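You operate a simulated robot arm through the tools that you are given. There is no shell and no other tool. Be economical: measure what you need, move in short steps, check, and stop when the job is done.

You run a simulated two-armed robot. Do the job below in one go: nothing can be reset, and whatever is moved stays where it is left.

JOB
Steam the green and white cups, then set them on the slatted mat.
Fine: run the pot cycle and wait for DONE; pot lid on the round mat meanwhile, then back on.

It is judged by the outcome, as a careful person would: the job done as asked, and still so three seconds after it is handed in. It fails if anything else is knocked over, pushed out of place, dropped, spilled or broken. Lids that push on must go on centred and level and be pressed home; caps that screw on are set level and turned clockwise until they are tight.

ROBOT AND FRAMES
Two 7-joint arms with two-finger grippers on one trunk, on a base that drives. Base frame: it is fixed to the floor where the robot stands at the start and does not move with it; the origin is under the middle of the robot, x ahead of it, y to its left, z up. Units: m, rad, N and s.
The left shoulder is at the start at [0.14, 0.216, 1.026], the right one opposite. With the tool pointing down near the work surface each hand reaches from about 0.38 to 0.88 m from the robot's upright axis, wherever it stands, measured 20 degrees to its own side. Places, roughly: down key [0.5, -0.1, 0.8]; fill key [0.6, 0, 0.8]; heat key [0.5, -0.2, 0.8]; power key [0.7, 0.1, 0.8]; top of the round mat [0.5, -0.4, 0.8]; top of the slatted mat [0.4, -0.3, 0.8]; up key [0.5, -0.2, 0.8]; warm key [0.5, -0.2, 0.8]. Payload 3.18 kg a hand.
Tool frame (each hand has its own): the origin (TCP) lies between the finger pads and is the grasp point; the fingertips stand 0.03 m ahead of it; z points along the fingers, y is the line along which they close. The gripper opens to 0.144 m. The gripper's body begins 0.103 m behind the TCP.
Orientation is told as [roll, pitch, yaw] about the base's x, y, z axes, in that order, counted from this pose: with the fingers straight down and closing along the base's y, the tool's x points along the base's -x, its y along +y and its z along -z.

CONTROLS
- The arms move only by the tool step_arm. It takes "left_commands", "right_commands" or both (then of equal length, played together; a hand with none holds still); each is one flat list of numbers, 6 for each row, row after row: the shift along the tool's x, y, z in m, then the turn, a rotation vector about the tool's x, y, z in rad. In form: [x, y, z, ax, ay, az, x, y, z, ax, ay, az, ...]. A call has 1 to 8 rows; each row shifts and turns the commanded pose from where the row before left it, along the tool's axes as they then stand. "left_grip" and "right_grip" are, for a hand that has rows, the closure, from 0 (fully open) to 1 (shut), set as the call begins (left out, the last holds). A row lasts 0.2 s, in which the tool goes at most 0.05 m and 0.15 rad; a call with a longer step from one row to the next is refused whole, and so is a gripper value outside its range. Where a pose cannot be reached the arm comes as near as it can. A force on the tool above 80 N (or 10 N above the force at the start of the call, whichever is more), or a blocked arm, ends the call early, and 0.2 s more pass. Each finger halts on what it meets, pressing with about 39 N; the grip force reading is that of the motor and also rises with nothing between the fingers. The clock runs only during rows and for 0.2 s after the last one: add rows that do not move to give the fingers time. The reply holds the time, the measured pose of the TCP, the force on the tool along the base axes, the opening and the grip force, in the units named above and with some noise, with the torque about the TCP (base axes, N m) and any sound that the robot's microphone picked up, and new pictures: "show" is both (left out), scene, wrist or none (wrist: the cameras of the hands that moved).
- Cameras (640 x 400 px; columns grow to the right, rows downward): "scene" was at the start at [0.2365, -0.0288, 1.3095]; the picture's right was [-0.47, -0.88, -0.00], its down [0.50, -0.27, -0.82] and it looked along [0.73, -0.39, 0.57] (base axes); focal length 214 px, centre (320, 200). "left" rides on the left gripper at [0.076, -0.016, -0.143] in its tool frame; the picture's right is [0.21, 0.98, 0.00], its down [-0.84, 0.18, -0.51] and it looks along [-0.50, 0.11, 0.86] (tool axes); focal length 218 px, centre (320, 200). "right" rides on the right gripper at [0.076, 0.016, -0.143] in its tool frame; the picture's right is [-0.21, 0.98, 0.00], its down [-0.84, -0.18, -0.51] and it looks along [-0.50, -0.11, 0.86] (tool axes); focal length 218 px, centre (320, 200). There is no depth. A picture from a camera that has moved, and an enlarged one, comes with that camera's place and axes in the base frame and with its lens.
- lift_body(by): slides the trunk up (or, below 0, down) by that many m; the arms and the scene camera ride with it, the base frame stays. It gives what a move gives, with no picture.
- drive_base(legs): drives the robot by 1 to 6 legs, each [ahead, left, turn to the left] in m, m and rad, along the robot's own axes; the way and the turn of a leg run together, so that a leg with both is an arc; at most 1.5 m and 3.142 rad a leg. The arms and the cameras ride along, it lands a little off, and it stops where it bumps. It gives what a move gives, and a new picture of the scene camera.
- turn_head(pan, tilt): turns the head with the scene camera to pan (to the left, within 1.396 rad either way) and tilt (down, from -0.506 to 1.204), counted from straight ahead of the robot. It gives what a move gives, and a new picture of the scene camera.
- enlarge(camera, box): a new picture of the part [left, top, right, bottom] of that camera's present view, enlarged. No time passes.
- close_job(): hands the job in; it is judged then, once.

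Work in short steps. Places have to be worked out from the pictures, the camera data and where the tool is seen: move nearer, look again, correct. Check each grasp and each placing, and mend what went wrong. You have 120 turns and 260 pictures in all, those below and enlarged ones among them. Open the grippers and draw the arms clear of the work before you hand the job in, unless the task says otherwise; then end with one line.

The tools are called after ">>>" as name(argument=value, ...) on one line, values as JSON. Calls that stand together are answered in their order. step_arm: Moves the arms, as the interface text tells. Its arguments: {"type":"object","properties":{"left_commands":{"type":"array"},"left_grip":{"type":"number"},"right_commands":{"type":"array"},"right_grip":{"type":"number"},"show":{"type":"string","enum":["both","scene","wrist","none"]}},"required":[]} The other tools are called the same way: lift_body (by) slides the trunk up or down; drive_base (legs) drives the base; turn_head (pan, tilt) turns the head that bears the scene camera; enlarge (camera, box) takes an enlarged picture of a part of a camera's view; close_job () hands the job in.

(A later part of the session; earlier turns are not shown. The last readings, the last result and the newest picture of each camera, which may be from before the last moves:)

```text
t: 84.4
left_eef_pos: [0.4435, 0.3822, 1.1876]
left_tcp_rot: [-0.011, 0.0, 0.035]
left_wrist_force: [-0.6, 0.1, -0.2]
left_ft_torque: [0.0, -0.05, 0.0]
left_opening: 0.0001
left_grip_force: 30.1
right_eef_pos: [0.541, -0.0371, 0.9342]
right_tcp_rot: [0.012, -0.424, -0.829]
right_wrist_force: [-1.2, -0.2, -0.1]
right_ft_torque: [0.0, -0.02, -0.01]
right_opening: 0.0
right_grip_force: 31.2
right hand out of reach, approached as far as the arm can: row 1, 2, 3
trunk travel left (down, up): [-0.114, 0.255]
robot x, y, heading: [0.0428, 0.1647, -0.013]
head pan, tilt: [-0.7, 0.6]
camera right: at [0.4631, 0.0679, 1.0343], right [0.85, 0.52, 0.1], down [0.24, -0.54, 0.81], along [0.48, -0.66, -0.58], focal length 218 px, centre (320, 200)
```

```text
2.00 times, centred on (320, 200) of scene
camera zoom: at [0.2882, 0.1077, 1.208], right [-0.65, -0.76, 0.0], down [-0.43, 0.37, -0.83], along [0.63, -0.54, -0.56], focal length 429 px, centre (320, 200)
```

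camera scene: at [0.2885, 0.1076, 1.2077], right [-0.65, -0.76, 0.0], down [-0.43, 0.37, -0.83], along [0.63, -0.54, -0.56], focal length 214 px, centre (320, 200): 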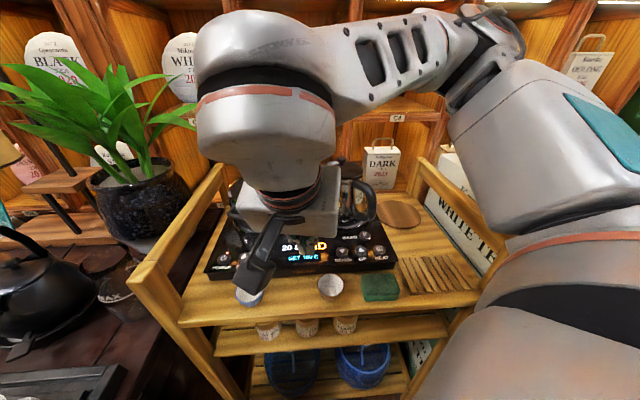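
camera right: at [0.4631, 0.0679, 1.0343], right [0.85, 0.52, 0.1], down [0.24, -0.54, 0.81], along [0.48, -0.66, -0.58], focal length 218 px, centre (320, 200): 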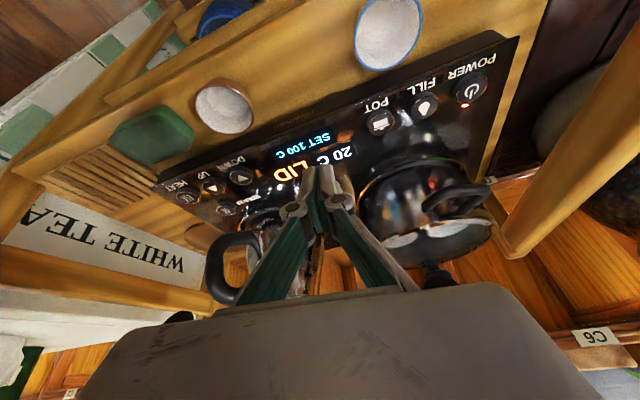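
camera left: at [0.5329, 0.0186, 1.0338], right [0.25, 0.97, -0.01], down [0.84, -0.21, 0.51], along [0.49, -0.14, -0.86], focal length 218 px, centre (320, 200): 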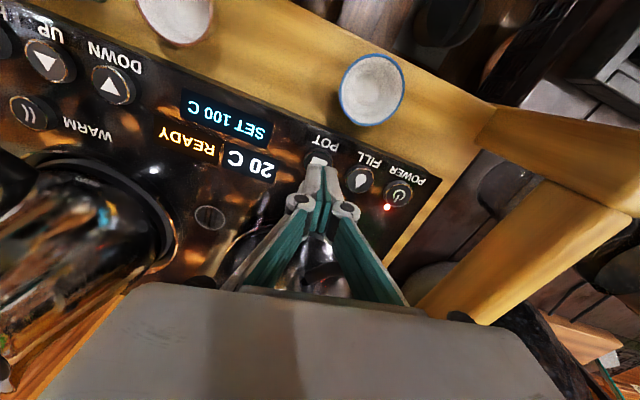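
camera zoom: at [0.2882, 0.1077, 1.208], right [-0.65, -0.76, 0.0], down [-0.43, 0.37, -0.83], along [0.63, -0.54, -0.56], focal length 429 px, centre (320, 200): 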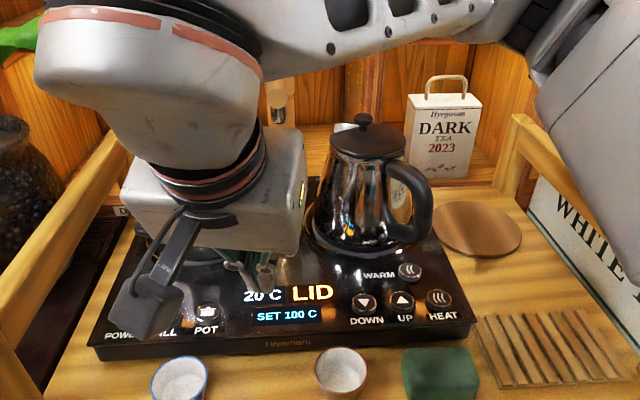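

The yaw limits this reach. I rotate the hand's yaw back to about 0.

>>> step_arm(right_commands=[0, 0, 0, -0.0555, 0, -0.121, 0, 0, 0, -0.0555, 0, -0.121, 0, 0, 0, -0.0555, 0, -0.121, 0, 0, 0, -0.0555, 0, -0.121, 0, 0, 0, -0.0555, 0, -0.121, 0, 0, 0, -0.0555, 0, -0.121], show="scene")

>>> enlarge(camera="right", box=[200, 60, 520, 260])

```text
t: 85.8
left_eef_pos: [0.4428, 0.3829, 1.1867]
left_tcp_rot: [-0.01, 0.0, 0.036]
left_wrist_force: [-0.2, -0.4, 0.0]
left_ft_torque: [0.01, -0.02, -0.01]
left_opening: 0.0003
left_grip_force: 31.0
right_eef_pos: [0.5414, -0.0377, 0.9334]
right_tcp_rot: [0.007, -0.434, -0.021]
right_wrist_force: [-0.3, -0.5, -0.5]
right_ft_torque: [0.03, 0.0, -0.03]
right_opening: 0.0
right_grip_force: 30.2
trunk travel left (down, up): [-0.114, 0.255]
robot x, y, heading: [0.0386, 0.1654, -0.016]
head pan, tilt: [-0.7, 0.6]
camera scene: at [0.2884, 0.1074, 1.2079], right [-0.65, -0.76, 0.0], down [-0.43, 0.37, -0.83], along [0.63, -0.54, -0.56], focal length 214 px, centre (320, 200)
```

scene: 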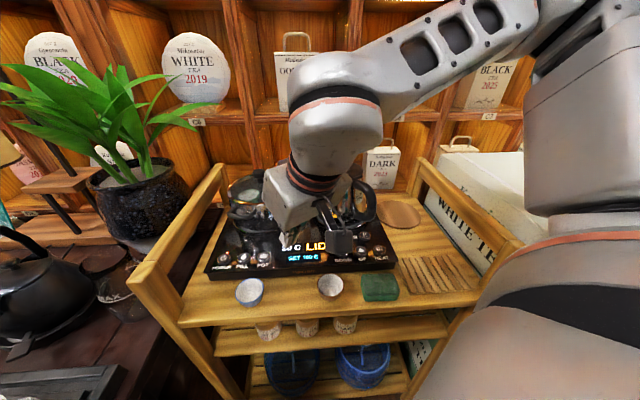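

```text
2.00 times, centred on (360, 160) of right
camera zoom: at [0.4111, -0.0193, 1.0321], right [0.21, 0.97, 0.09], down [0.55, -0.19, 0.81], along [0.81, -0.12, -0.57], focal length 436 px, centre (240, 280)
```

zoom: 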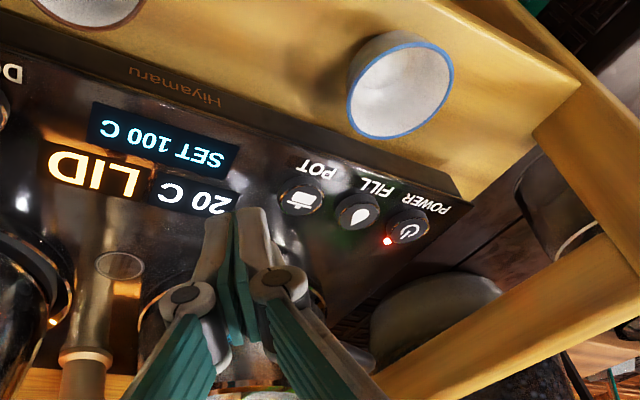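

Key verified at [0.60,-0.006,0.85]. I move just above it and press straight down.

>>> step_arm(right_commands=[-0.0118, 0.0165, 0.0308, 0, 0, 0, -0.0118, 0.0165, 0.0308, 0, 0, 0, 0, 0, 0, 0, 0, 0, 0.002, 0, 0.0042, 0, 0, 0, 0.002, 0, 0.0042, 0, 0, 0], show="wrist")

```text
t: 87.0
left_eef_pos: [0.4436, 0.3827, 1.1867]
left_tcp_rot: [-0.01, 0.0, 0.036]
left_wrist_force: [-0.2, 0.3, 0.6]
left_ft_torque: [0.02, 0.0, -0.02]
left_opening: 0.0002
left_grip_force: 31.0
right_eef_pos: [0.5912, -0.0038, 0.8806]
right_tcp_rot: [0.006, -0.434, -0.024]
right_wrist_force: [0.1, -0.5, -0.8]
right_ft_torque: [-0.03, 0.0, 0.0]
right_opening: 0.0
right_grip_force: 30.8
trunk travel left (down, up): [-0.114, 0.255]
robot x, y, heading: [0.0379, 0.1661, -0.011]
head pan, tilt: [-0.7, 0.6]
camera right: at [0.4598, 0.0139, 0.9779], right [0.21, 0.97, 0.09], down [0.55, -0.19, 0.81], along [0.81, -0.12, -0.57], focal length 218 px, centre (320, 200)
```

right: 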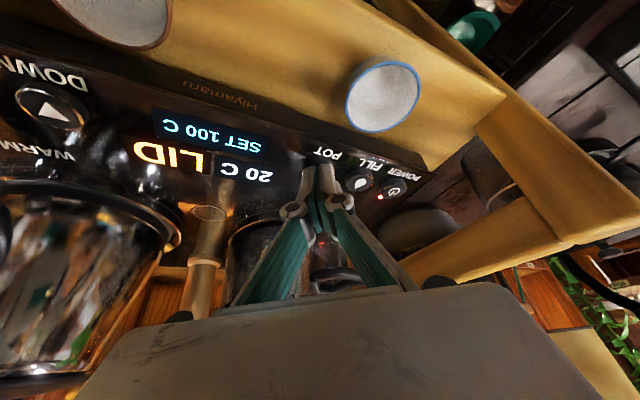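

Tips are over the POT key; I press the last millimetres.

>>> step_arm(right_commands=[0.0018, 0, 0.0038, 0, 0, 0, 0.0018, 0, 0.0038, 0, 0, 0, 0.0018, 0, 0.0038, 0, 0, 0], show="wrist")

```text
t: 87.8
left_eef_pos: [0.4414, 0.3836, 1.1874]
left_tcp_rot: [-0.009, -0.003, 0.036]
left_wrist_force: [0.2, 0.3, -0.1]
left_ft_torque: [0.0, 0.04, -0.01]
left_opening: 0.0
left_grip_force: 30.3
right_eef_pos: [0.5891, -0.0037, 0.8704]
right_tcp_rot: [0.007, -0.44, -0.022]
right_wrist_force: [-3.7, -3.9, 19.3]
right_ft_torque: [-0.16, 0.08, 0.03]
right_opening: 0.0059
right_grip_force: 31.2
trunk travel left (down, up): [-0.114, 0.255]
robot x, y, heading: [0.0397, 0.1689, -0.01]
head pan, tilt: [-0.7, 0.6]
heard: click
camera right: at [0.4589, 0.0138, 0.9682], right [0.21, 0.97, 0.1], down [0.54, -0.2, 0.82], along [0.82, -0.12, -0.57], focal length 218 px, centre (320, 200)
```

right: 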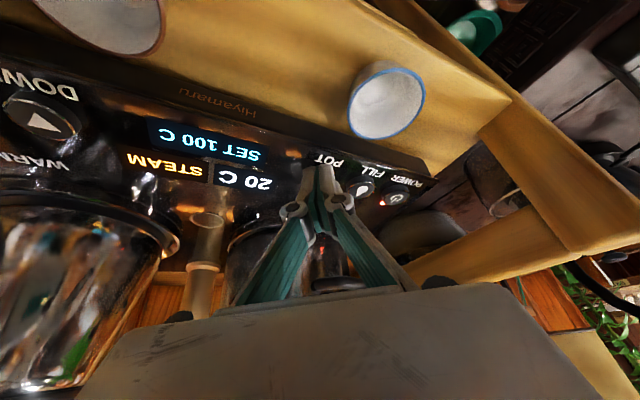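

STEAM is running. I lift the hand clear and wait.

>>> step_arm(right_commands=[-0.0158, 0, -0.034, 0, 0, 0, -0.0158, 0, -0.034, 0, 0, 0, -0.01, 0, -0.034, 0, 0, 0, 0, 0, -0.034, 0, 0, 0, 0, 0, 0, 0, 0, 0, 0, 0, 0, 0, 0, 0, 0, 0, 0, 0, 0, 0, 0, 0, 0, 0, 0, 0], right_grip=0.5, show="scene")

>>> enlarge(camera="scene", box=[180, 100, 460, 300])

```text
t: 89.6
left_eef_pos: [0.4429, 0.3837, 1.1855]
left_tcp_rot: [-0.01, 0.001, 0.036]
left_wrist_force: [-0.2, -0.3, -0.1]
left_ft_torque: [0.01, 0.0, 0.0]
left_opening: 0.0001
left_grip_force: 30.6
right_eef_pos: [0.5687, -0.0049, 1.0082]
right_tcp_rot: [0.006, -0.435, -0.023]
right_wrist_force: [0.1, 0.2, 0.5]
right_ft_torque: [0.0, 0.01, 0.0]
right_opening: 0.072
right_grip_force: 0.0
trunk travel left (down, up): [-0.114, 0.255]
robot x, y, heading: [0.0366, 0.1678, -0.013]
head pan, tilt: [-0.7, 0.6]
camera scene: at [0.2888, 0.1076, 1.2077], right [-0.65, -0.76, 0.0], down [-0.43, 0.37, -0.83], along [0.63, -0.54, -0.56], focal length 214 px, centre (320, 200)
```

scene: 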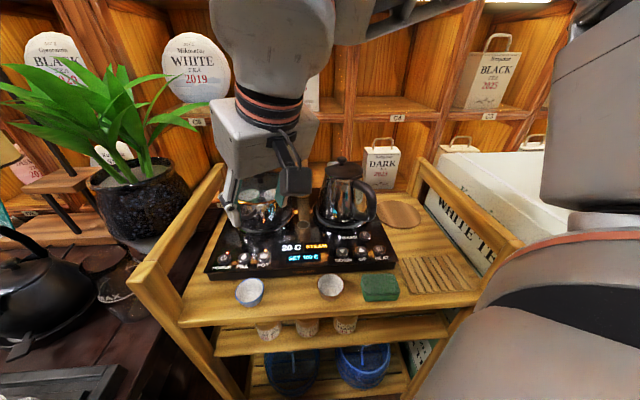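

```text
2.00 times, centred on (320, 200) of scene
camera zoom: at [0.2888, 0.1076, 1.2077], right [-0.65, -0.76, 0.0], down [-0.43, 0.37, -0.83], along [0.63, -0.54, -0.56], focal length 429 px, centre (320, 200)
```

zoom: 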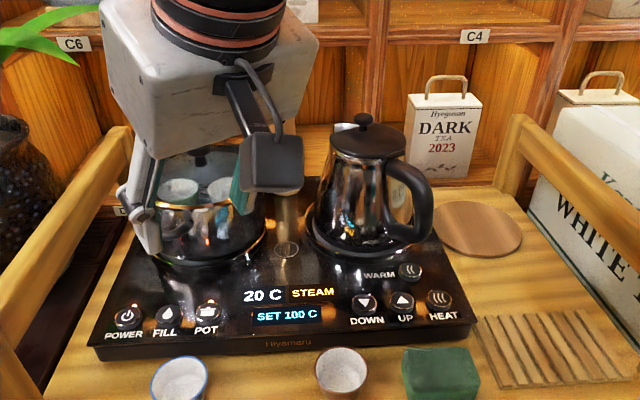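

STEAM at 20 °C and counting. While it runs I back off a bit and set the hand into the knob-grasp orientation.

>>> drive_base(legs=[[-0.1, 0, 0]])

>>> step_arm(right_commands=[-0.0375, -0.018, -0.01, 0, 0, 0, -0.0375, -0.018, -0.01, 0, 0, 0, 0, 0, 0, 0.0555, 0, 0.121, 0, 0, 0, 0.0555, 0, 0.121, 0, 0, 0, 0.0555, 0, 0.121, 0, 0, 0, 0.0555, 0, 0.121, 0, 0, 0, 0.0555, 0, 0.121, 0, 0, 0, 0.0555, 0, 0.121], show="none")

>>> enlarge(camera="scene", box=[180, 80, 460, 280])

```text
t: 90.7
left_eef_pos: [0.3441, 0.3853, 1.1869]
left_tcp_rot: [-0.011, -0.001, 0.036]
left_wrist_force: [-0.8, 0.2, 1.0]
left_ft_torque: [0.0, -0.01, 0.03]
left_opening: 0.0
left_grip_force: 30.9
right_eef_pos: [0.4721, -0.0037, 1.0075]
right_tcp_rot: [0.006, -0.434, -0.021]
right_wrist_force: [-0.3, 0.2, -0.4]
right_ft_torque: [0.01, 0.0, 0.03]
right_opening: 0.0719
right_grip_force: 0.1
trunk travel left (down, up): [-0.114, 0.255]
robot x, y, heading: [-0.061, 0.1678, -0.008]
head pan, tilt: [-0.7, 0.6]
camera scene: at [0.1902, 0.1089, 1.2076], right [-0.65, -0.76, 0.0], down [-0.43, 0.37, -0.83], along [0.63, -0.54, -0.56], focal length 214 px, centre (320, 200)
```

scene: 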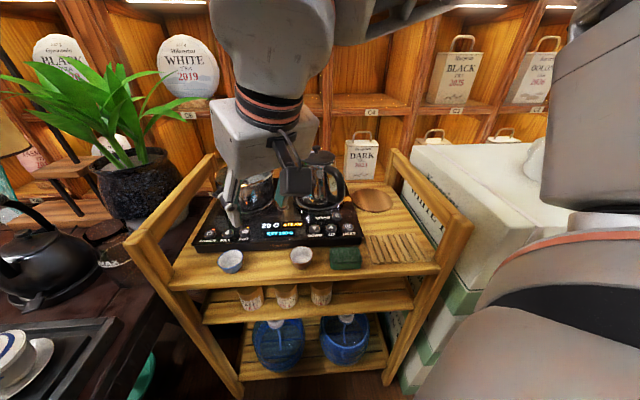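

```text
t: 92.5
left_eef_pos: [0.3426, 0.3842, 1.1867]
left_tcp_rot: [-0.01, -0.001, 0.034]
left_wrist_force: [-0.2, -0.5, 0.1]
left_ft_torque: [-0.02, 0.0, 0.0]
left_opening: 0.0001
left_grip_force: 30.9
right_eef_pos: [0.5196, -0.0604, 1.0516]
right_tcp_rot: [0.013, -0.43, -0.823]
right_wrist_force: [0.3, 0.6, 0.1]
right_ft_torque: [0.0, -0.03, -0.01]
right_opening: 0.0718
right_grip_force: 0.1
right hand out of reach, approached as far as the arm can: row 7, 8
trunk travel left (down, up): [-0.114, 0.255]
robot x, y, heading: [-0.0578, 0.1684, -0.007]
head pan, tilt: [-0.7, 0.6]
```

```text
2.00 times, centred on (320, 180) of scene
camera zoom: at [0.1893, 0.109, 1.2083], right [-0.65, -0.76, 0.0], down [-0.43, 0.37, -0.83], along [0.63, -0.54, -0.56], focal length 429 px, centre (320, 240)
```

zoom: 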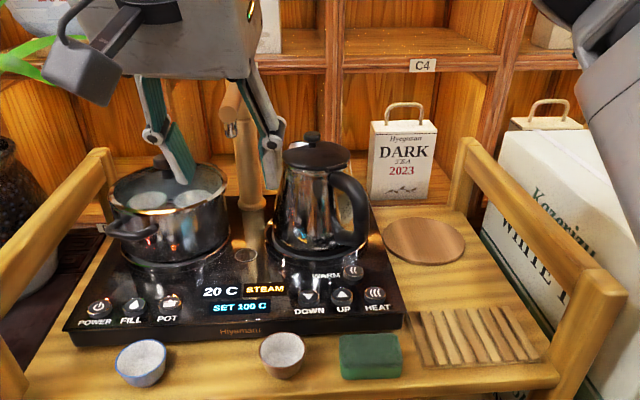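

Good view; still STEAM. I wait, using small back-and-forth base legs in free space since they take more time per call.

>>> drive_base(legs=[[-0.14, 0, 0], [0.14, 0, 0], [-0.14, 0, 0], [0.14, 0, 0], [-0.14, 0, 0], [0.14, 0, 0]])

>>> enlarge(camera="scene", box=[180, 80, 460, 280])

```text
t: 98.5
left_eef_pos: [0.3457, 0.3867, 1.1878]
left_tcp_rot: [-0.012, 0.001, 0.043]
left_wrist_force: [-0.3, -1.0, -0.3]
left_ft_torque: [0.0, 0.04, -0.01]
left_opening: 0.0002
left_grip_force: 30.6
right_eef_pos: [0.5241, -0.0566, 1.0502]
right_tcp_rot: [0.01, -0.431, -0.815]
right_wrist_force: [0.2, -0.5, 0.5]
right_ft_torque: [-0.04, 0.0, -0.01]
right_opening: 0.0721
right_grip_force: 0.1
trunk travel left (down, up): [-0.114, 0.255]
robot x, y, heading: [-0.0562, 0.17, -0.005]
head pan, tilt: [-0.7, 0.6]
camera scene: at [0.1929, 0.1105, 1.2079], right [-0.65, -0.76, 0.0], down [-0.43, 0.37, -0.82], along [0.63, -0.53, -0.57], focal length 214 px, centre (320, 200)
```

scene: 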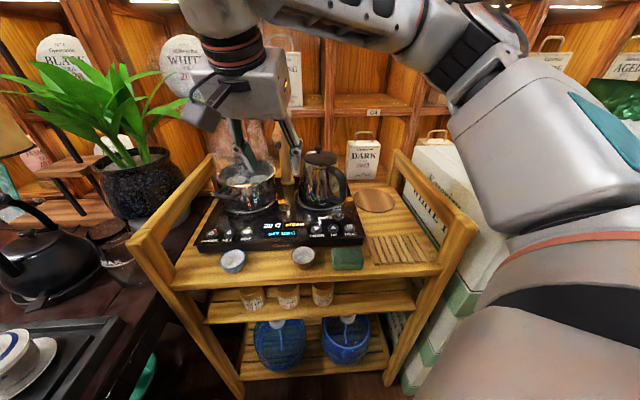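

```text
2.00 times, centred on (320, 180) of scene
camera zoom: at [0.1929, 0.1105, 1.2079], right [-0.65, -0.76, 0.0], down [-0.43, 0.37, -0.82], along [0.63, -0.53, -0.57], focal length 429 px, centre (320, 240)
```

zoom: 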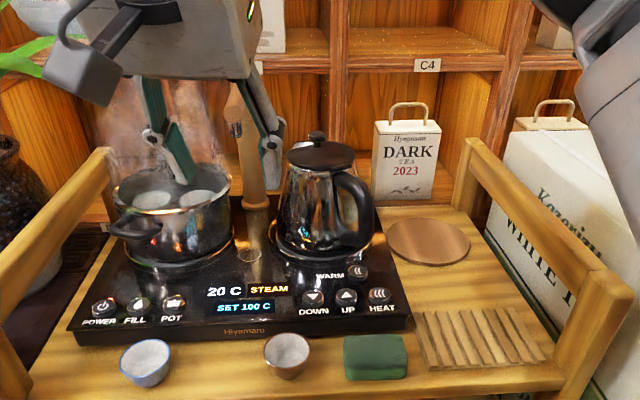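

Steam is rising, still STEAM. I wait more.

>>> drive_base(legs=[[-0.14, 0, 0], [0.14, 0, 0], [-0.14, 0, 0], [0.14, 0, 0], [-0.14, 0, 0], [0.14, 0, 0]])

>>> enlarge(camera="scene", box=[180, 80, 460, 280])

```text
t: 104.5
left_eef_pos: [0.3492, 0.3834, 1.1859]
left_tcp_rot: [-0.011, 0.0, 0.035]
left_wrist_force: [-0.6, -0.2, 0.2]
left_ft_torque: [0.05, 0.05, 0.02]
left_opening: 0.0
left_grip_force: 30.3
right_eef_pos: [0.5237, -0.0609, 1.0505]
right_tcp_rot: [0.012, -0.429, -0.823]
right_wrist_force: [0.8, 0.0, 0.8]
right_ft_torque: [0.04, -0.02, -0.02]
right_opening: 0.0722
right_grip_force: 0.0
trunk travel left (down, up): [-0.114, 0.255]
robot x, y, heading: [-0.0536, 0.1707, -0.006]
head pan, tilt: [-0.7, 0.6]
camera scene: at [0.1953, 0.1083, 1.2079], right [-0.65, -0.76, 0.0], down [-0.43, 0.37, -0.82], along [0.63, -0.54, -0.57], focal length 214 px, centre (320, 200)
```

scene: 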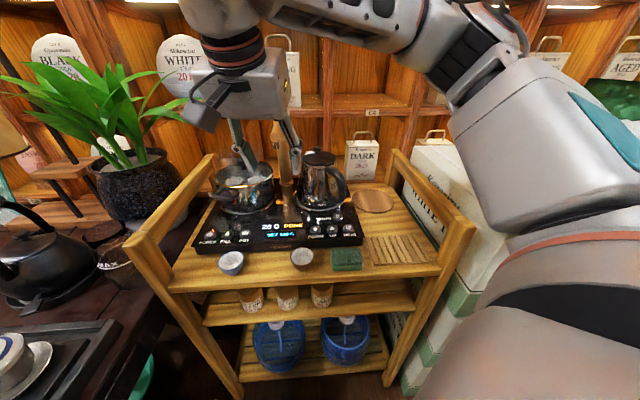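

```text
2.00 times, centred on (320, 180) of scene
camera zoom: at [0.1953, 0.1083, 1.2079], right [-0.65, -0.76, 0.0], down [-0.43, 0.37, -0.82], along [0.63, -0.54, -0.57], focal length 429 px, centre (320, 240)
```

zoom: 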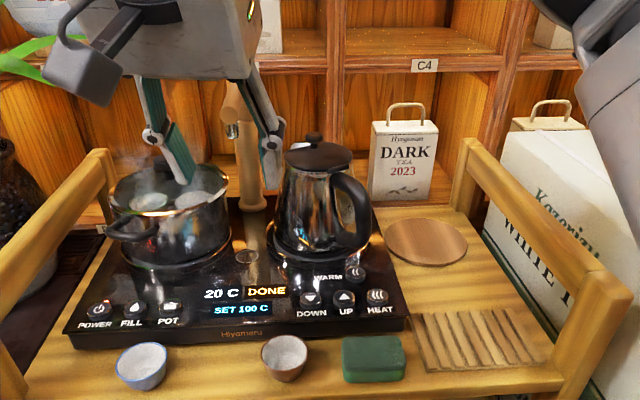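

DONE is displayed. I drive forward to the lid's pre-grasp position.

>>> drive_base(legs=[[0.179, 0.003, 0]])

>>> enlarge(camera="right", box=[180, 60, 460, 260])

```text
t: 106.0
left_eef_pos: [0.5279, 0.3841, 1.1871]
left_tcp_rot: [-0.011, -0.001, 0.03]
left_wrist_force: [1.1, 0.4, -0.3]
left_ft_torque: [-0.01, 0.02, -0.01]
left_opening: 0.0
left_grip_force: 30.3
right_eef_pos: [0.701, -0.0627, 1.0498]
right_tcp_rot: [0.01, -0.429, -0.825]
right_wrist_force: [0.4, -0.2, 0.5]
right_ft_torque: [0.02, 0.0, -0.01]
right_opening: 0.0718
right_grip_force: 0.1
trunk travel left (down, up): [-0.114, 0.255]
robot x, y, heading: [0.1238, 0.1692, -0.015]
head pan, tilt: [-0.7, 0.6]
camera scene: at [0.3722, 0.108, 1.2079], right [-0.66, -0.76, 0.0], down [-0.43, 0.37, -0.82], along [0.62, -0.54, -0.57], focal length 214 px, centre (320, 200)
```

scene: 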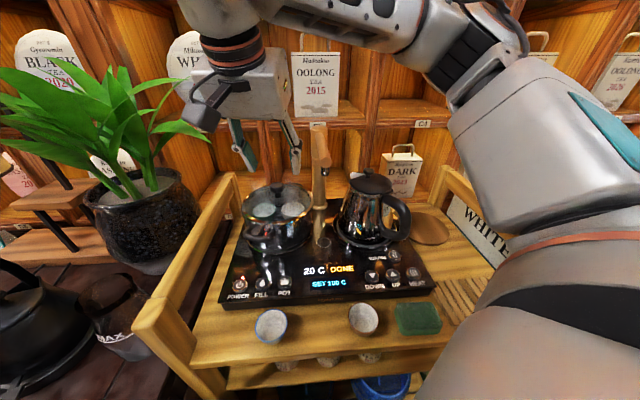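

```text
2.00 times, centred on (320, 160) of right
camera zoom: at [0.6236, 0.0414, 1.1495], right [0.84, 0.53, 0.1], down [0.24, -0.53, 0.81], along [0.48, -0.66, -0.58], focal length 436 px, centre (320, 280)
```

zoom: 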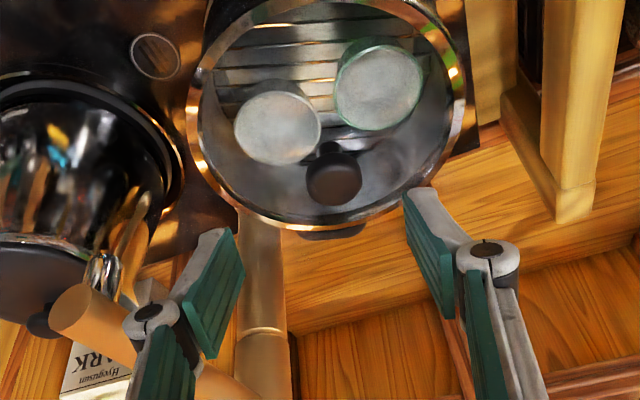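

Knob at ≈[0.726,-0.075], as expected. I descend onto it.

>>> step_arm(right_commands=[0.003, 0.0098, 0.018, 0, 0, 0, 0.003, 0, 0.025, 0, 0, 0, 0.003, 0, 0.0307, 0, 0, 0, 0, 0, 0, 0, 0, 0], show="none")

>>> enlarge(camera="right", box=[180, 60, 460, 260])

```text
t: 107.0
left_eef_pos: [0.5273, 0.3814, 1.1866]
left_tcp_rot: [-0.01, -0.001, 0.029]
left_wrist_force: [-0.1, -0.9, 0.0]
left_ft_torque: [0.01, 0.0, -0.04]
left_opening: 0.0002
left_grip_force: 31.2
right_eef_pos: [0.721, -0.0726, 0.9759]
right_tcp_rot: [0.009, -0.43, -0.826]
right_wrist_force: [0.6, 0.0, 2.1]
right_ft_torque: [0.01, -0.03, 0.0]
right_opening: 0.0721
right_grip_force: 0.0
right hand out of reach, approached as far as the arm can: row 1
trunk travel left (down, up): [-0.114, 0.255]
robot x, y, heading: [0.1241, 0.1687, -0.013]
head pan, tilt: [-0.7, 0.6]
```

```text
2.00 times, centred on (320, 160) of right
camera zoom: at [0.6429, 0.0317, 1.0751], right [0.85, 0.53, 0.1], down [0.24, -0.53, 0.81], along [0.48, -0.66, -0.58], focal length 436 px, centre (320, 280)
```

zoom: 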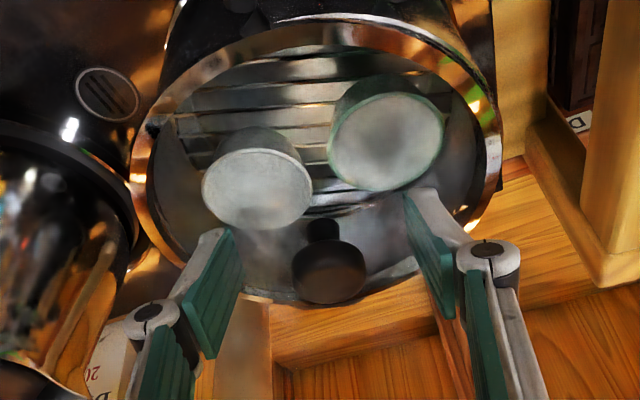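

Knob is well between the pads. I close and lift.

>>> step_arm(right_commands=[0, 0, 0, 0, 0, 0, 0, 0, 0, 0, 0, 0, -0.0111, 0, -0.0243, 0, 0, 0, -0.0111, 0, -0.0243, 0, 0, 0, -0.0125, 0, -0.0273, 0, 0, 0], right_grip=1, show="none")

>>> enlarge(camera="scene", box=[180, 80, 420, 270])

```text
t: 108.2
left_eef_pos: [0.5284, 0.3836, 1.1868]
left_tcp_rot: [-0.01, 0.002, 0.03]
left_wrist_force: [-0.5, 0.2, -0.1]
left_ft_torque: [0.02, 0.02, -0.02]
left_opening: 0.0
left_grip_force: 31.0
right_eef_pos: [0.721, -0.0747, 1.0593]
right_tcp_rot: [0.009, -0.428, -0.827]
right_wrist_force: [-0.1, 0.7, -0.9]
right_ft_torque: [0.02, 0.01, 0.01]
right_opening: 0.0281
right_grip_force: 38.8
trunk travel left (down, up): [-0.114, 0.255]
robot x, y, heading: [0.1219, 0.1723, -0.019]
head pan, tilt: [-0.7, 0.6]
heard: snap
```

```text
2.11 times, centred on (300, 175) of scene
camera zoom: at [0.3727, 0.1078, 1.2074], right [-0.66, -0.76, 0.0], down [-0.43, 0.37, -0.82], along [0.62, -0.54, -0.57], focal length 452 px, centre (362, 253)
```

zoom: 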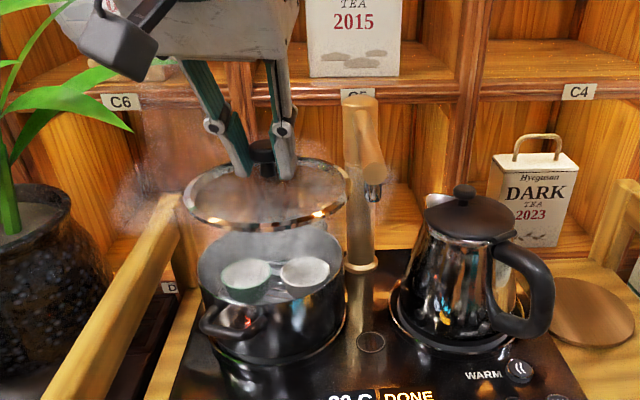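

Lid lifted, cups visible steaming. I drive out on the reverse of the entry path, then straight back.

>>> drive_base(legs=[[-0.062, 0.03, 0], [-0.062, 0.038, 0], [-0.23, 0, 0]])

```text
t: 111.2
left_eef_pos: [0.1742, 0.456, 1.186]
left_tcp_rot: [-0.01, 0.0, 0.034]
left_wrist_force: [-0.4, -1.1, 0.8]
left_ft_torque: [0.0, 0.0, -0.02]
left_opening: 0.0
left_grip_force: 31.2
right_eef_pos: [0.3678, 0.0009, 1.061]
right_tcp_rot: [0.009, -0.43, -0.822]
right_wrist_force: [0.0, -0.3, -0.9]
right_ft_torque: [0.01, 0.03, -0.05]
right_opening: 0.028
right_grip_force: 38.8
trunk travel left (down, up): [-0.114, 0.255]
robot x, y, heading: [-0.2322, 0.2429, -0.012]
head pan, tilt: [-0.7, 0.6]
camera scene: at [0.0193, 0.1817, 1.2076], right [-0.65, -0.76, 0.0], down [-0.43, 0.37, -0.83], along [0.63, -0.54, -0.56], focal length 214 px, centre (320, 200)
```

scene: 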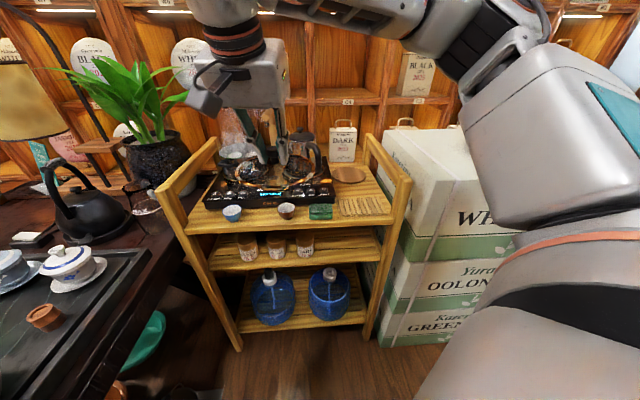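

Free space. I yaw the hand back to the placing orientation and stretch slightly.

>>> step_arm(right_commands=[0, 0, 0, -0.0557, 0, -0.121, 0, 0, 0, -0.0557, 0, -0.121, 0, 0, 0, -0.0557, 0, -0.121, 0, 0, 0, -0.0557, 0, -0.121, 0, 0, 0, -0.0557, 0, -0.121, -0.014, 0.022, -0.002, 0, 0, 0, -0.014, 0.022, -0.002, 0, 0, 0, 0, 0, 0, 0, 0, 0], show="none")

>>> drive_base(legs=[[0, 0, -0.5]])

```text
t: 113.0
left_eef_pos: [0.1728, 0.4586, 1.1869]
left_tcp_rot: [-0.013, -0.003, 0.034]
left_wrist_force: [-0.3, 0.7, -0.1]
left_ft_torque: [-0.02, -0.02, 0.02]
left_opening: 0.0
left_grip_force: 30.3
right_eef_pos: [0.3964, 0.0408, 1.0773]
right_tcp_rot: [0.01, -0.438, -0.157]
right_wrist_force: [-0.4, -0.2, -0.8]
right_ft_torque: [0.01, 0.01, 0.02]
right_opening: 0.028
right_grip_force: 39.1
trunk travel left (down, up): [-0.114, 0.255]
robot x, y, heading: [-0.2316, 0.2383, -0.009]
head pan, tilt: [-0.7, 0.6]
```

```text
t: 114.8
left_eef_pos: [0.227, 0.2342, 1.1854]
left_tcp_rot: [-0.011, 0.002, -0.474]
left_wrist_force: [0.6, -0.7, 0.5]
left_ft_torque: [0.06, 0.04, 0.0]
left_opening: 0.0
left_grip_force: 30.5
right_eef_pos: [0.222, -0.239, 1.0765]
right_tcp_rot: [0.009, -0.435, -0.662]
right_wrist_force: [-0.1, -0.1, -1.8]
right_ft_torque: [0.04, 0.01, 0.0]
right_opening: 0.0282
right_grip_force: 38.9
trunk travel left (down, up): [-0.114, 0.255]
robot x, y, heading: [-0.2318, 0.2398, -0.518]
head pan, tilt: [-0.7, 0.6]
camera scene: at [-0.041, 0.0676, 1.2077], right [-0.94, -0.35, 0.0], down [-0.2, 0.53, -0.82], along [0.29, -0.77, -0.57], focal length 214 px, centre (320, 200)
```

scene: 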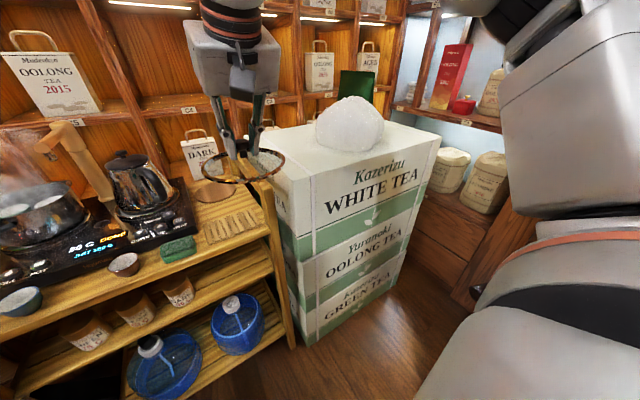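

Straight ahead now leads onto the mat. I drive the remaining ~0.34 m.

>>> drive_base(legs=[[0.342, 0.0085, 0]])

>>> enlarge(camera="right", box=[160, 0, 480, 220])

```text
t: 117.0
left_eef_pos: [0.5266, 0.0728, 1.1868]
left_tcp_rot: [-0.011, 0.0, -0.473]
left_wrist_force: [-0.6, 0.1, -0.8]
left_ft_torque: [0.03, 0.0, -0.02]
left_opening: 0.0
left_grip_force: 30.5
right_eef_pos: [0.5195, -0.3983, 1.0768]
right_tcp_rot: [0.007, -0.437, -0.663]
right_wrist_force: [0.0, 0.2, -1.9]
right_ft_torque: [0.03, 0.06, -0.01]
right_opening: 0.0281
right_grip_force: 39.0
trunk travel left (down, up): [-0.114, 0.255]
robot x, y, heading: [0.0689, 0.0784, -0.52]
head pan, tilt: [-0.7, 0.6]
camera scene: at [0.2588, -0.0926, 1.2078], right [-0.94, -0.35, 0.0], down [-0.2, 0.53, -0.82], along [0.29, -0.77, -0.57], focal length 214 px, centre (320, 200)
```

scene: 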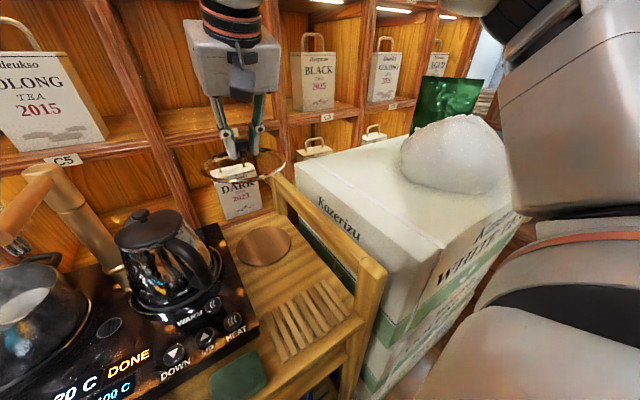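

```text
1.82 times, centred on (320, 110) of right
camera zoom: at [0.4264, -0.3081, 1.1743], right [0.75, 0.66, 0.1], down [0.32, -0.48, 0.81], along [0.58, -0.58, -0.57], focal length 397 px, centre (320, 364)
```

zoom: 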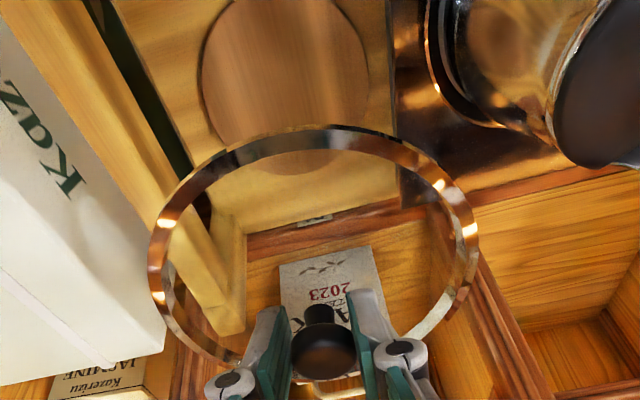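

Aligned within 5 mm; I descend onto the mat.

>>> step_arm(right_commands=[0.0144, 0, 0.0328, 0, 0, 0, 0.0144, 0, 0.0328, 0, 0, 0, 0.0144, 0, 0.0328, 0, 0, 0, 0.0144, 0, 0.0328, 0, 0, 0, 0.0144, 0, 0.0328, 0, 0, 0, 0.0144, 0, 0.0328, 0, 0, 0, 0.0018, 0, 0.0038, 0, 0, 0, 0.0018, 0, 0.0038, 0, 0, 0], show="none")

>>> enlarge(camera="right", box=[200, 20, 440, 240])

```text
t: 118.8
left_eef_pos: [0.5223, 0.0742, 1.1891]
left_tcp_rot: [-0.009, -0.004, -0.476]
left_wrist_force: [0.5, -0.8, -0.6]
left_ft_torque: [0.03, 0.02, 0.0]
left_opening: 0.0001
left_grip_force: 30.3
right_eef_pos: [0.5302, -0.4015, 0.875]
right_tcp_rot: [0.029, -0.476, -0.678]
right_wrist_force: [-19.8, 0.4, 55.6]
right_ft_torque: [1.32, 0.69, 0.31]
right_opening: 0.0279
right_grip_force: 38.8
trunk travel left (down, up): [-0.114, 0.255]
robot x, y, heading: [0.0688, 0.077, -0.525]
head pan, tilt: [-0.7, 0.6]
stopped in row 8 (right hand): the force on the tool passed its limit at 84 N (the readings are from after the stop); the commanded pose is now the measured one
```

```text
1.82 times, centred on (320, 130) of right
camera zoom: at [0.4315, -0.3093, 0.9681], right [0.75, 0.65, 0.12], down [0.28, -0.48, 0.83], along [0.6, -0.59, -0.54], focal length 397 px, centre (320, 327)
```

zoom: 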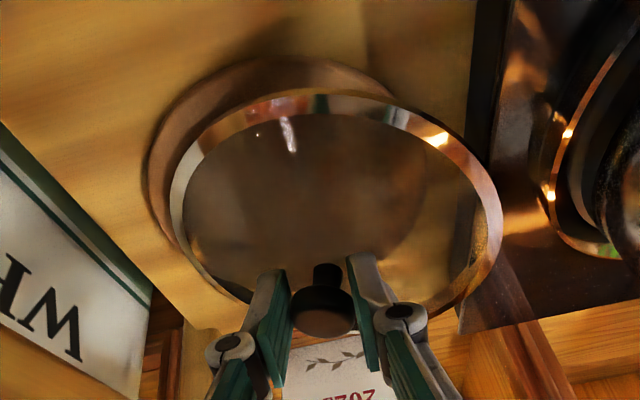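

It met resistance at 84 N: the lid rim has caught the appliance panel's edge since it is ~1 cm off toward it. I lift a little and re-level before correcting.

>>> step_arm(right_commands=[-0.0115, 0, -0.0223, 0, 0, 0, 0, 0, 0, 0.029, 0.04, 0, 0, 0, 0, 0, 0, 0], show="wrist")

>>> enlarge(camera="scene", box=[100, 140, 400, 340])

```text
t: 119.6
left_eef_pos: [0.5269, 0.0716, 1.1862]
left_tcp_rot: [-0.008, 0.001, -0.475]
left_wrist_force: [-0.5, 0.4, -0.7]
left_ft_torque: [-0.01, 0.02, 0.0]
left_opening: 0.0
left_grip_force: 31.0
right_eef_pos: [0.5298, -0.4029, 0.8879]
right_tcp_rot: [-0.011, -0.414, -0.669]
right_wrist_force: [0.2, 0.0, -1.8]
right_ft_torque: [-0.01, 0.04, -0.02]
right_opening: 0.0277
right_grip_force: 39.2
trunk travel left (down, up): [-0.114, 0.255]
robot x, y, heading: [0.0679, 0.0806, -0.523]
head pan, tilt: [-0.7, 0.6]
camera right: at [0.4403, -0.311, 0.9882], right [0.76, 0.64, 0.07], down [0.33, -0.49, 0.81], along [0.56, -0.59, -0.59], focal length 218 px, centre (320, 200)
```

right: 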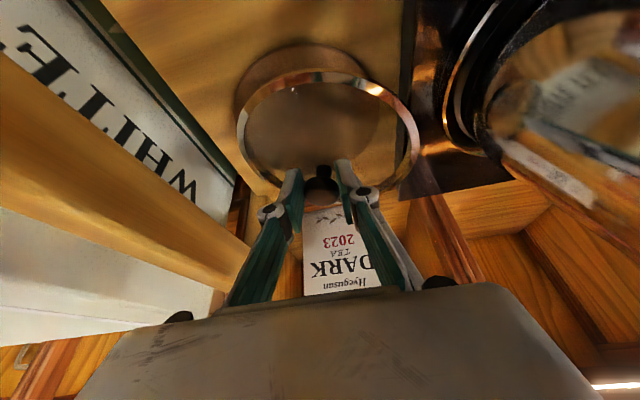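

```text
2.00 times, centred on (250, 240) of scene
camera zoom: at [0.2586, -0.0933, 1.2074], right [-0.94, -0.35, 0.0], down [-0.2, 0.53, -0.83], along [0.28, -0.77, -0.56], focal length 429 px, centre (460, 120)
```

zoom: 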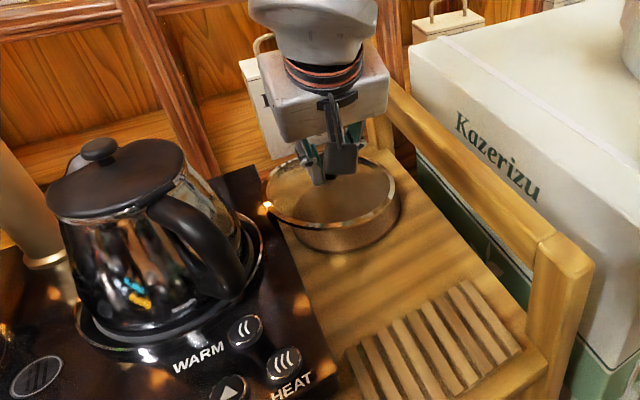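

The push tilted the lid slightly in the grip (panel side up). I roll the hand to level it and shift toward the mat centre.

>>> step_arm(right_commands=[0.004, -0.0073, -0.0018, 0, 0, 0, 0, 0, 0, 0.14, 0, 0, 0, 0, 0, 0, 0, 0], show="wrist")

>>> enlarge(camera="scene", box=[180, 190, 340, 300])

```text
t: 120.4
left_eef_pos: [0.5249, 0.0728, 1.1872]
left_tcp_rot: [-0.01, -0.004, -0.474]
left_wrist_force: [-1.0, 0.8, -0.4]
left_ft_torque: [-0.04, -0.04, 0.0]
left_opening: 0.0002
left_grip_force: 30.5
right_eef_pos: [0.5219, -0.4076, 0.8918]
right_tcp_rot: [-0.146, -0.422, -0.675]
right_wrist_force: [0.8, 0.5, -1.0]
right_ft_torque: [0.03, -0.01, 0.0]
right_opening: 0.0278
right_grip_force: 39.0
trunk travel left (down, up): [-0.114, 0.255]
robot x, y, heading: [0.0687, 0.0814, -0.517]
head pan, tilt: [-0.7, 0.6]
camera right: at [0.4447, -0.2993, 0.9878], right [0.8, 0.6, -0.05], down [0.37, -0.42, 0.83], along [0.48, -0.68, -0.56], focal length 218 px, centre (320, 200)
```

right: 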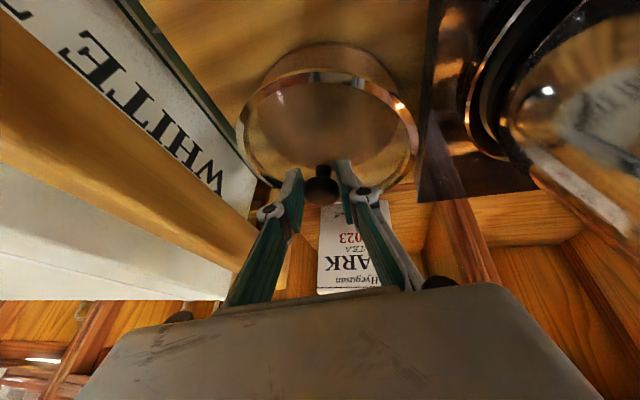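

```text
3.64 times, centred on (260, 245) of scene
camera zoom: at [0.2568, -0.0923, 1.2084], right [-0.94, -0.34, 0.0], down [-0.19, 0.53, -0.83], along [0.29, -0.77, -0.56], focal length 780 px, centre (538, 36)
```

zoom: 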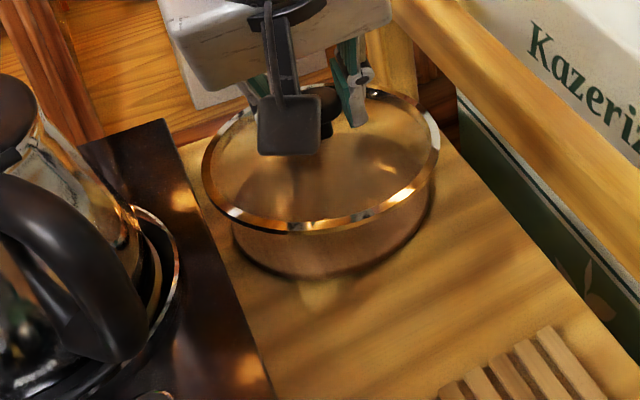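

Level now with ≈1 cm gap to the panel. I lower in small steps.

>>> step_arm(right_commands=[0.0037, 0.0012, 0.0081, 0, 0, 0, 0.0037, 0.0012, 0.0081, 0, 0, 0, 0.0025, 0.0008, 0.0054, 0, 0, 0, 0.0025, 0.0008, 0.0054, 0, 0, 0], show="wrist")

>>> enlarge(camera="scene", box=[180, 190, 340, 300])

```text
t: 121.4
left_eef_pos: [0.526, 0.0724, 1.1876]
left_tcp_rot: [-0.011, -0.002, -0.475]
left_wrist_force: [1.0, 0.1, -0.3]
left_ft_torque: [0.05, 0.01, -0.02]
left_opening: 0.0
left_grip_force: 30.1
right_eef_pos: [0.5223, -0.4057, 0.8617]
right_tcp_rot: [-0.148, -0.423, -0.67]
right_wrist_force: [-0.9, -0.8, 9.3]
right_ft_torque: [-0.69, 0.05, -0.05]
right_opening: 0.0279
right_grip_force: 39.3
trunk travel left (down, up): [-0.114, 0.255]
robot x, y, heading: [0.0655, 0.0808, -0.519]
head pan, tilt: [-0.7, 0.6]
camera right: at [0.4447, -0.2986, 0.958], right [0.8, 0.6, -0.05], down [0.37, -0.42, 0.83], along [0.48, -0.68, -0.56], focal length 218 px, centre (320, 200)
```

right: 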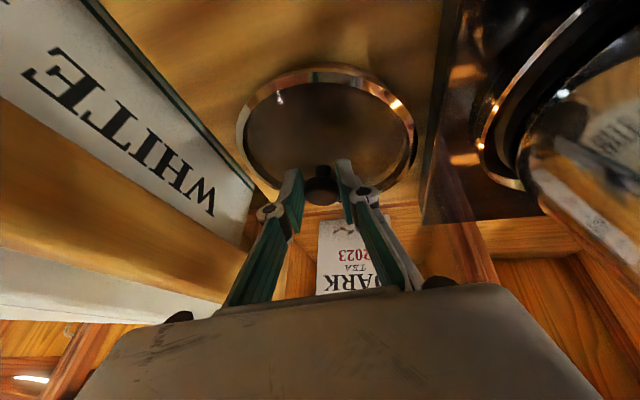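

```text
3.64 times, centred on (260, 245) of scene
camera zoom: at [0.2571, -0.0924, 1.2085], right [-0.94, -0.35, 0.0], down [-0.19, 0.53, -0.83], along [0.29, -0.77, -0.56], focal length 780 px, centre (538, 36)
```

zoom: 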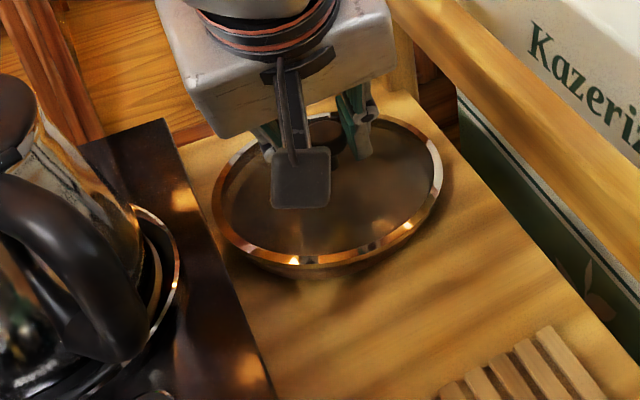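

The lid is on the mat, centred. I release and retreat, then check.

>>> step_arm(right_commands=[0, 0, 0, 0, 0, 0, 0, 0, 0, 0, 0, 0], right_grip=0.55, show="none")

>>> step_arm(right_commands=[0, 0, -0.03, 0, 0, 0, 0, 0, -0.04, 0, 0, 0, -0.015, 0, -0.04, -0.07, 0, 0, -0.015, 0, -0.04, -0.076, 0, 0, -0.015, 0, -0.04, 0, 0, 0], show="scene")

```text
t: 122.0
left_eef_pos: [0.5283, 0.0733, 1.1859]
left_tcp_rot: [-0.011, -0.001, -0.476]
left_wrist_force: [-0.2, 0.4, 0.0]
left_ft_torque: [0.01, -0.01, -0.02]
left_opening: 0.0
left_grip_force: 30.8
right_eef_pos: [0.5226, -0.4052, 0.8597]
right_tcp_rot: [-0.15, -0.419, -0.67]
right_wrist_force: [-0.5, -0.7, 2.6]
right_ft_torque: [0.04, -0.02, 0.03]
right_opening: 0.0652
right_grip_force: 0.0
trunk travel left (down, up): [-0.114, 0.255]
robot x, y, heading: [0.0698, 0.0796, -0.515]
head pan, tilt: [-0.7, 0.6]
```

```text
t: 123.2
left_eef_pos: [0.5268, 0.0719, 1.1858]
left_tcp_rot: [-0.012, 0.002, -0.473]
left_wrist_force: [1.0, -0.2, -0.2]
left_ft_torque: [0.02, 0.03, 0.03]
left_opening: 0.0002
left_grip_force: 30.4
right_eef_pos: [0.507, -0.3693, 1.0502]
right_tcp_rot: [-0.003, -0.417, -0.669]
right_wrist_force: [0.5, 0.5, -0.5]
right_ft_torque: [-0.06, 0.0, 0.03]
right_opening: 0.0649
right_grip_force: 0.0
trunk travel left (down, up): [-0.114, 0.255]
robot x, y, heading: [0.0711, 0.0796, -0.517]
head pan, tilt: [-0.7, 0.6]
camera scene: at [0.2588, -0.0932, 1.2074], right [-0.94, -0.35, 0.0], down [-0.2, 0.53, -0.82], along [0.28, -0.77, -0.57], focal length 214 px, centre (320, 200)
```

scene: 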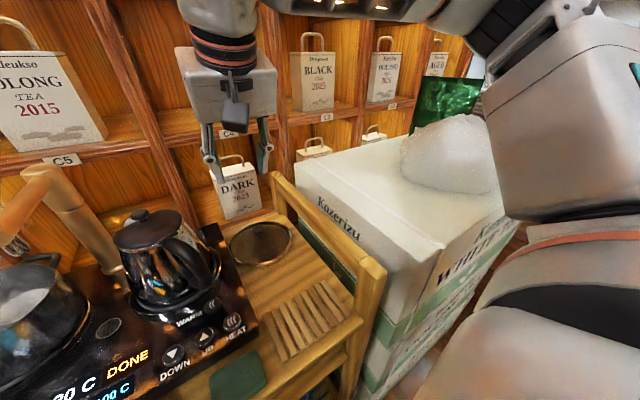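

Lid sits well on the mat. Next the cups: I back out and turn to heading 0.

>>> drive_base(legs=[[-0.28, 0, 0], [0, -0.03, 0.513]])

>>> step_arm(right_commands=[0, 0, 0, -0.05, 0, -0.11, 0, 0, 0, -0.05, 0, -0.11, 0, 0, 0, 0, 0, 0], right_grip=0.7, show="scene")

```text
t: 126.7
left_eef_pos: [0.2188, 0.4125, 1.1864]
left_tcp_rot: [-0.011, 0.0, 0.044]
left_wrist_force: [0.0, -0.8, 0.2]
left_ft_torque: [-0.02, 0.02, 0.01]
left_opening: 0.0005
left_grip_force: 29.9
right_eef_pos: [0.4212, 0.0188, 1.0509]
right_tcp_rot: [-0.004, -0.418, -0.151]
right_wrist_force: [-0.2, 0.9, 0.2]
right_ft_torque: [-0.02, 0.0, 0.01]
right_opening: 0.0648
right_grip_force: 0.0
trunk travel left (down, up): [-0.114, 0.255]
robot x, y, heading: [-0.1849, 0.1916, -0.0]
head pan, tilt: [-0.7, 0.6]
camera scene: at [0.0679, 0.135, 1.2078], right [-0.64, -0.77, 0.0], down [-0.43, 0.36, -0.83], along [0.63, -0.53, -0.56], focal length 214 px, centre (320, 200)
```

scene: 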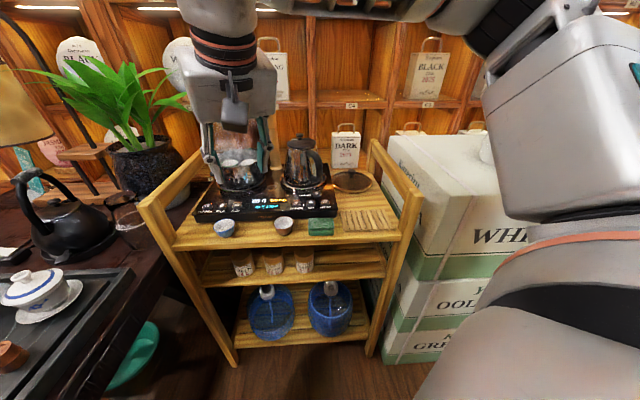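

```text
t: 127.5
left_eef_pos: [0.2187, 0.4111, 1.1866]
left_tcp_rot: [-0.01, 0.0, 0.045]
left_wrist_force: [0.1, 0.4, 0.4]
left_ft_torque: [0.02, -0.01, -0.01]
left_opening: 0.0001
left_grip_force: 30.9
right_eef_pos: [0.4208, 0.0182, 1.0498]
right_tcp_rot: [-0.002, -0.42, 0.09]
right_wrist_force: [-0.7, 0.4, 0.0]
right_ft_torque: [-0.02, 0.03, 0.02]
right_opening: 0.0431
right_grip_force: 0.0
trunk travel left (down, up): [-0.114, 0.255]
robot x, y, heading: [-0.1835, 0.1913, -0.003]
head pan, tilt: [-0.7, 0.6]
camera scene: at [0.0681, 0.1348, 1.2077], right [-0.64, -0.77, 0.0], down [-0.43, 0.36, -0.83], along [0.63, -0.53, -0.56], focal length 214 px, centre (320, 200)
```

scene: 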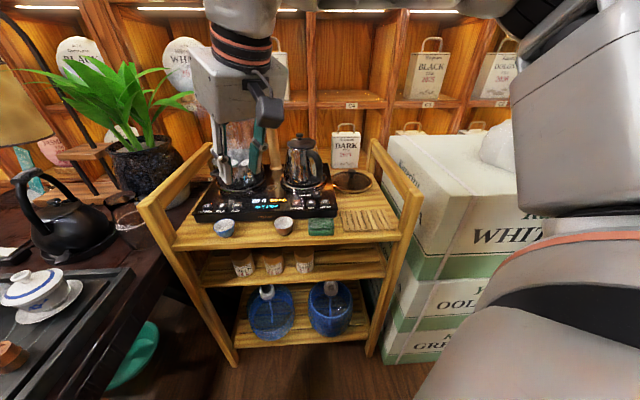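

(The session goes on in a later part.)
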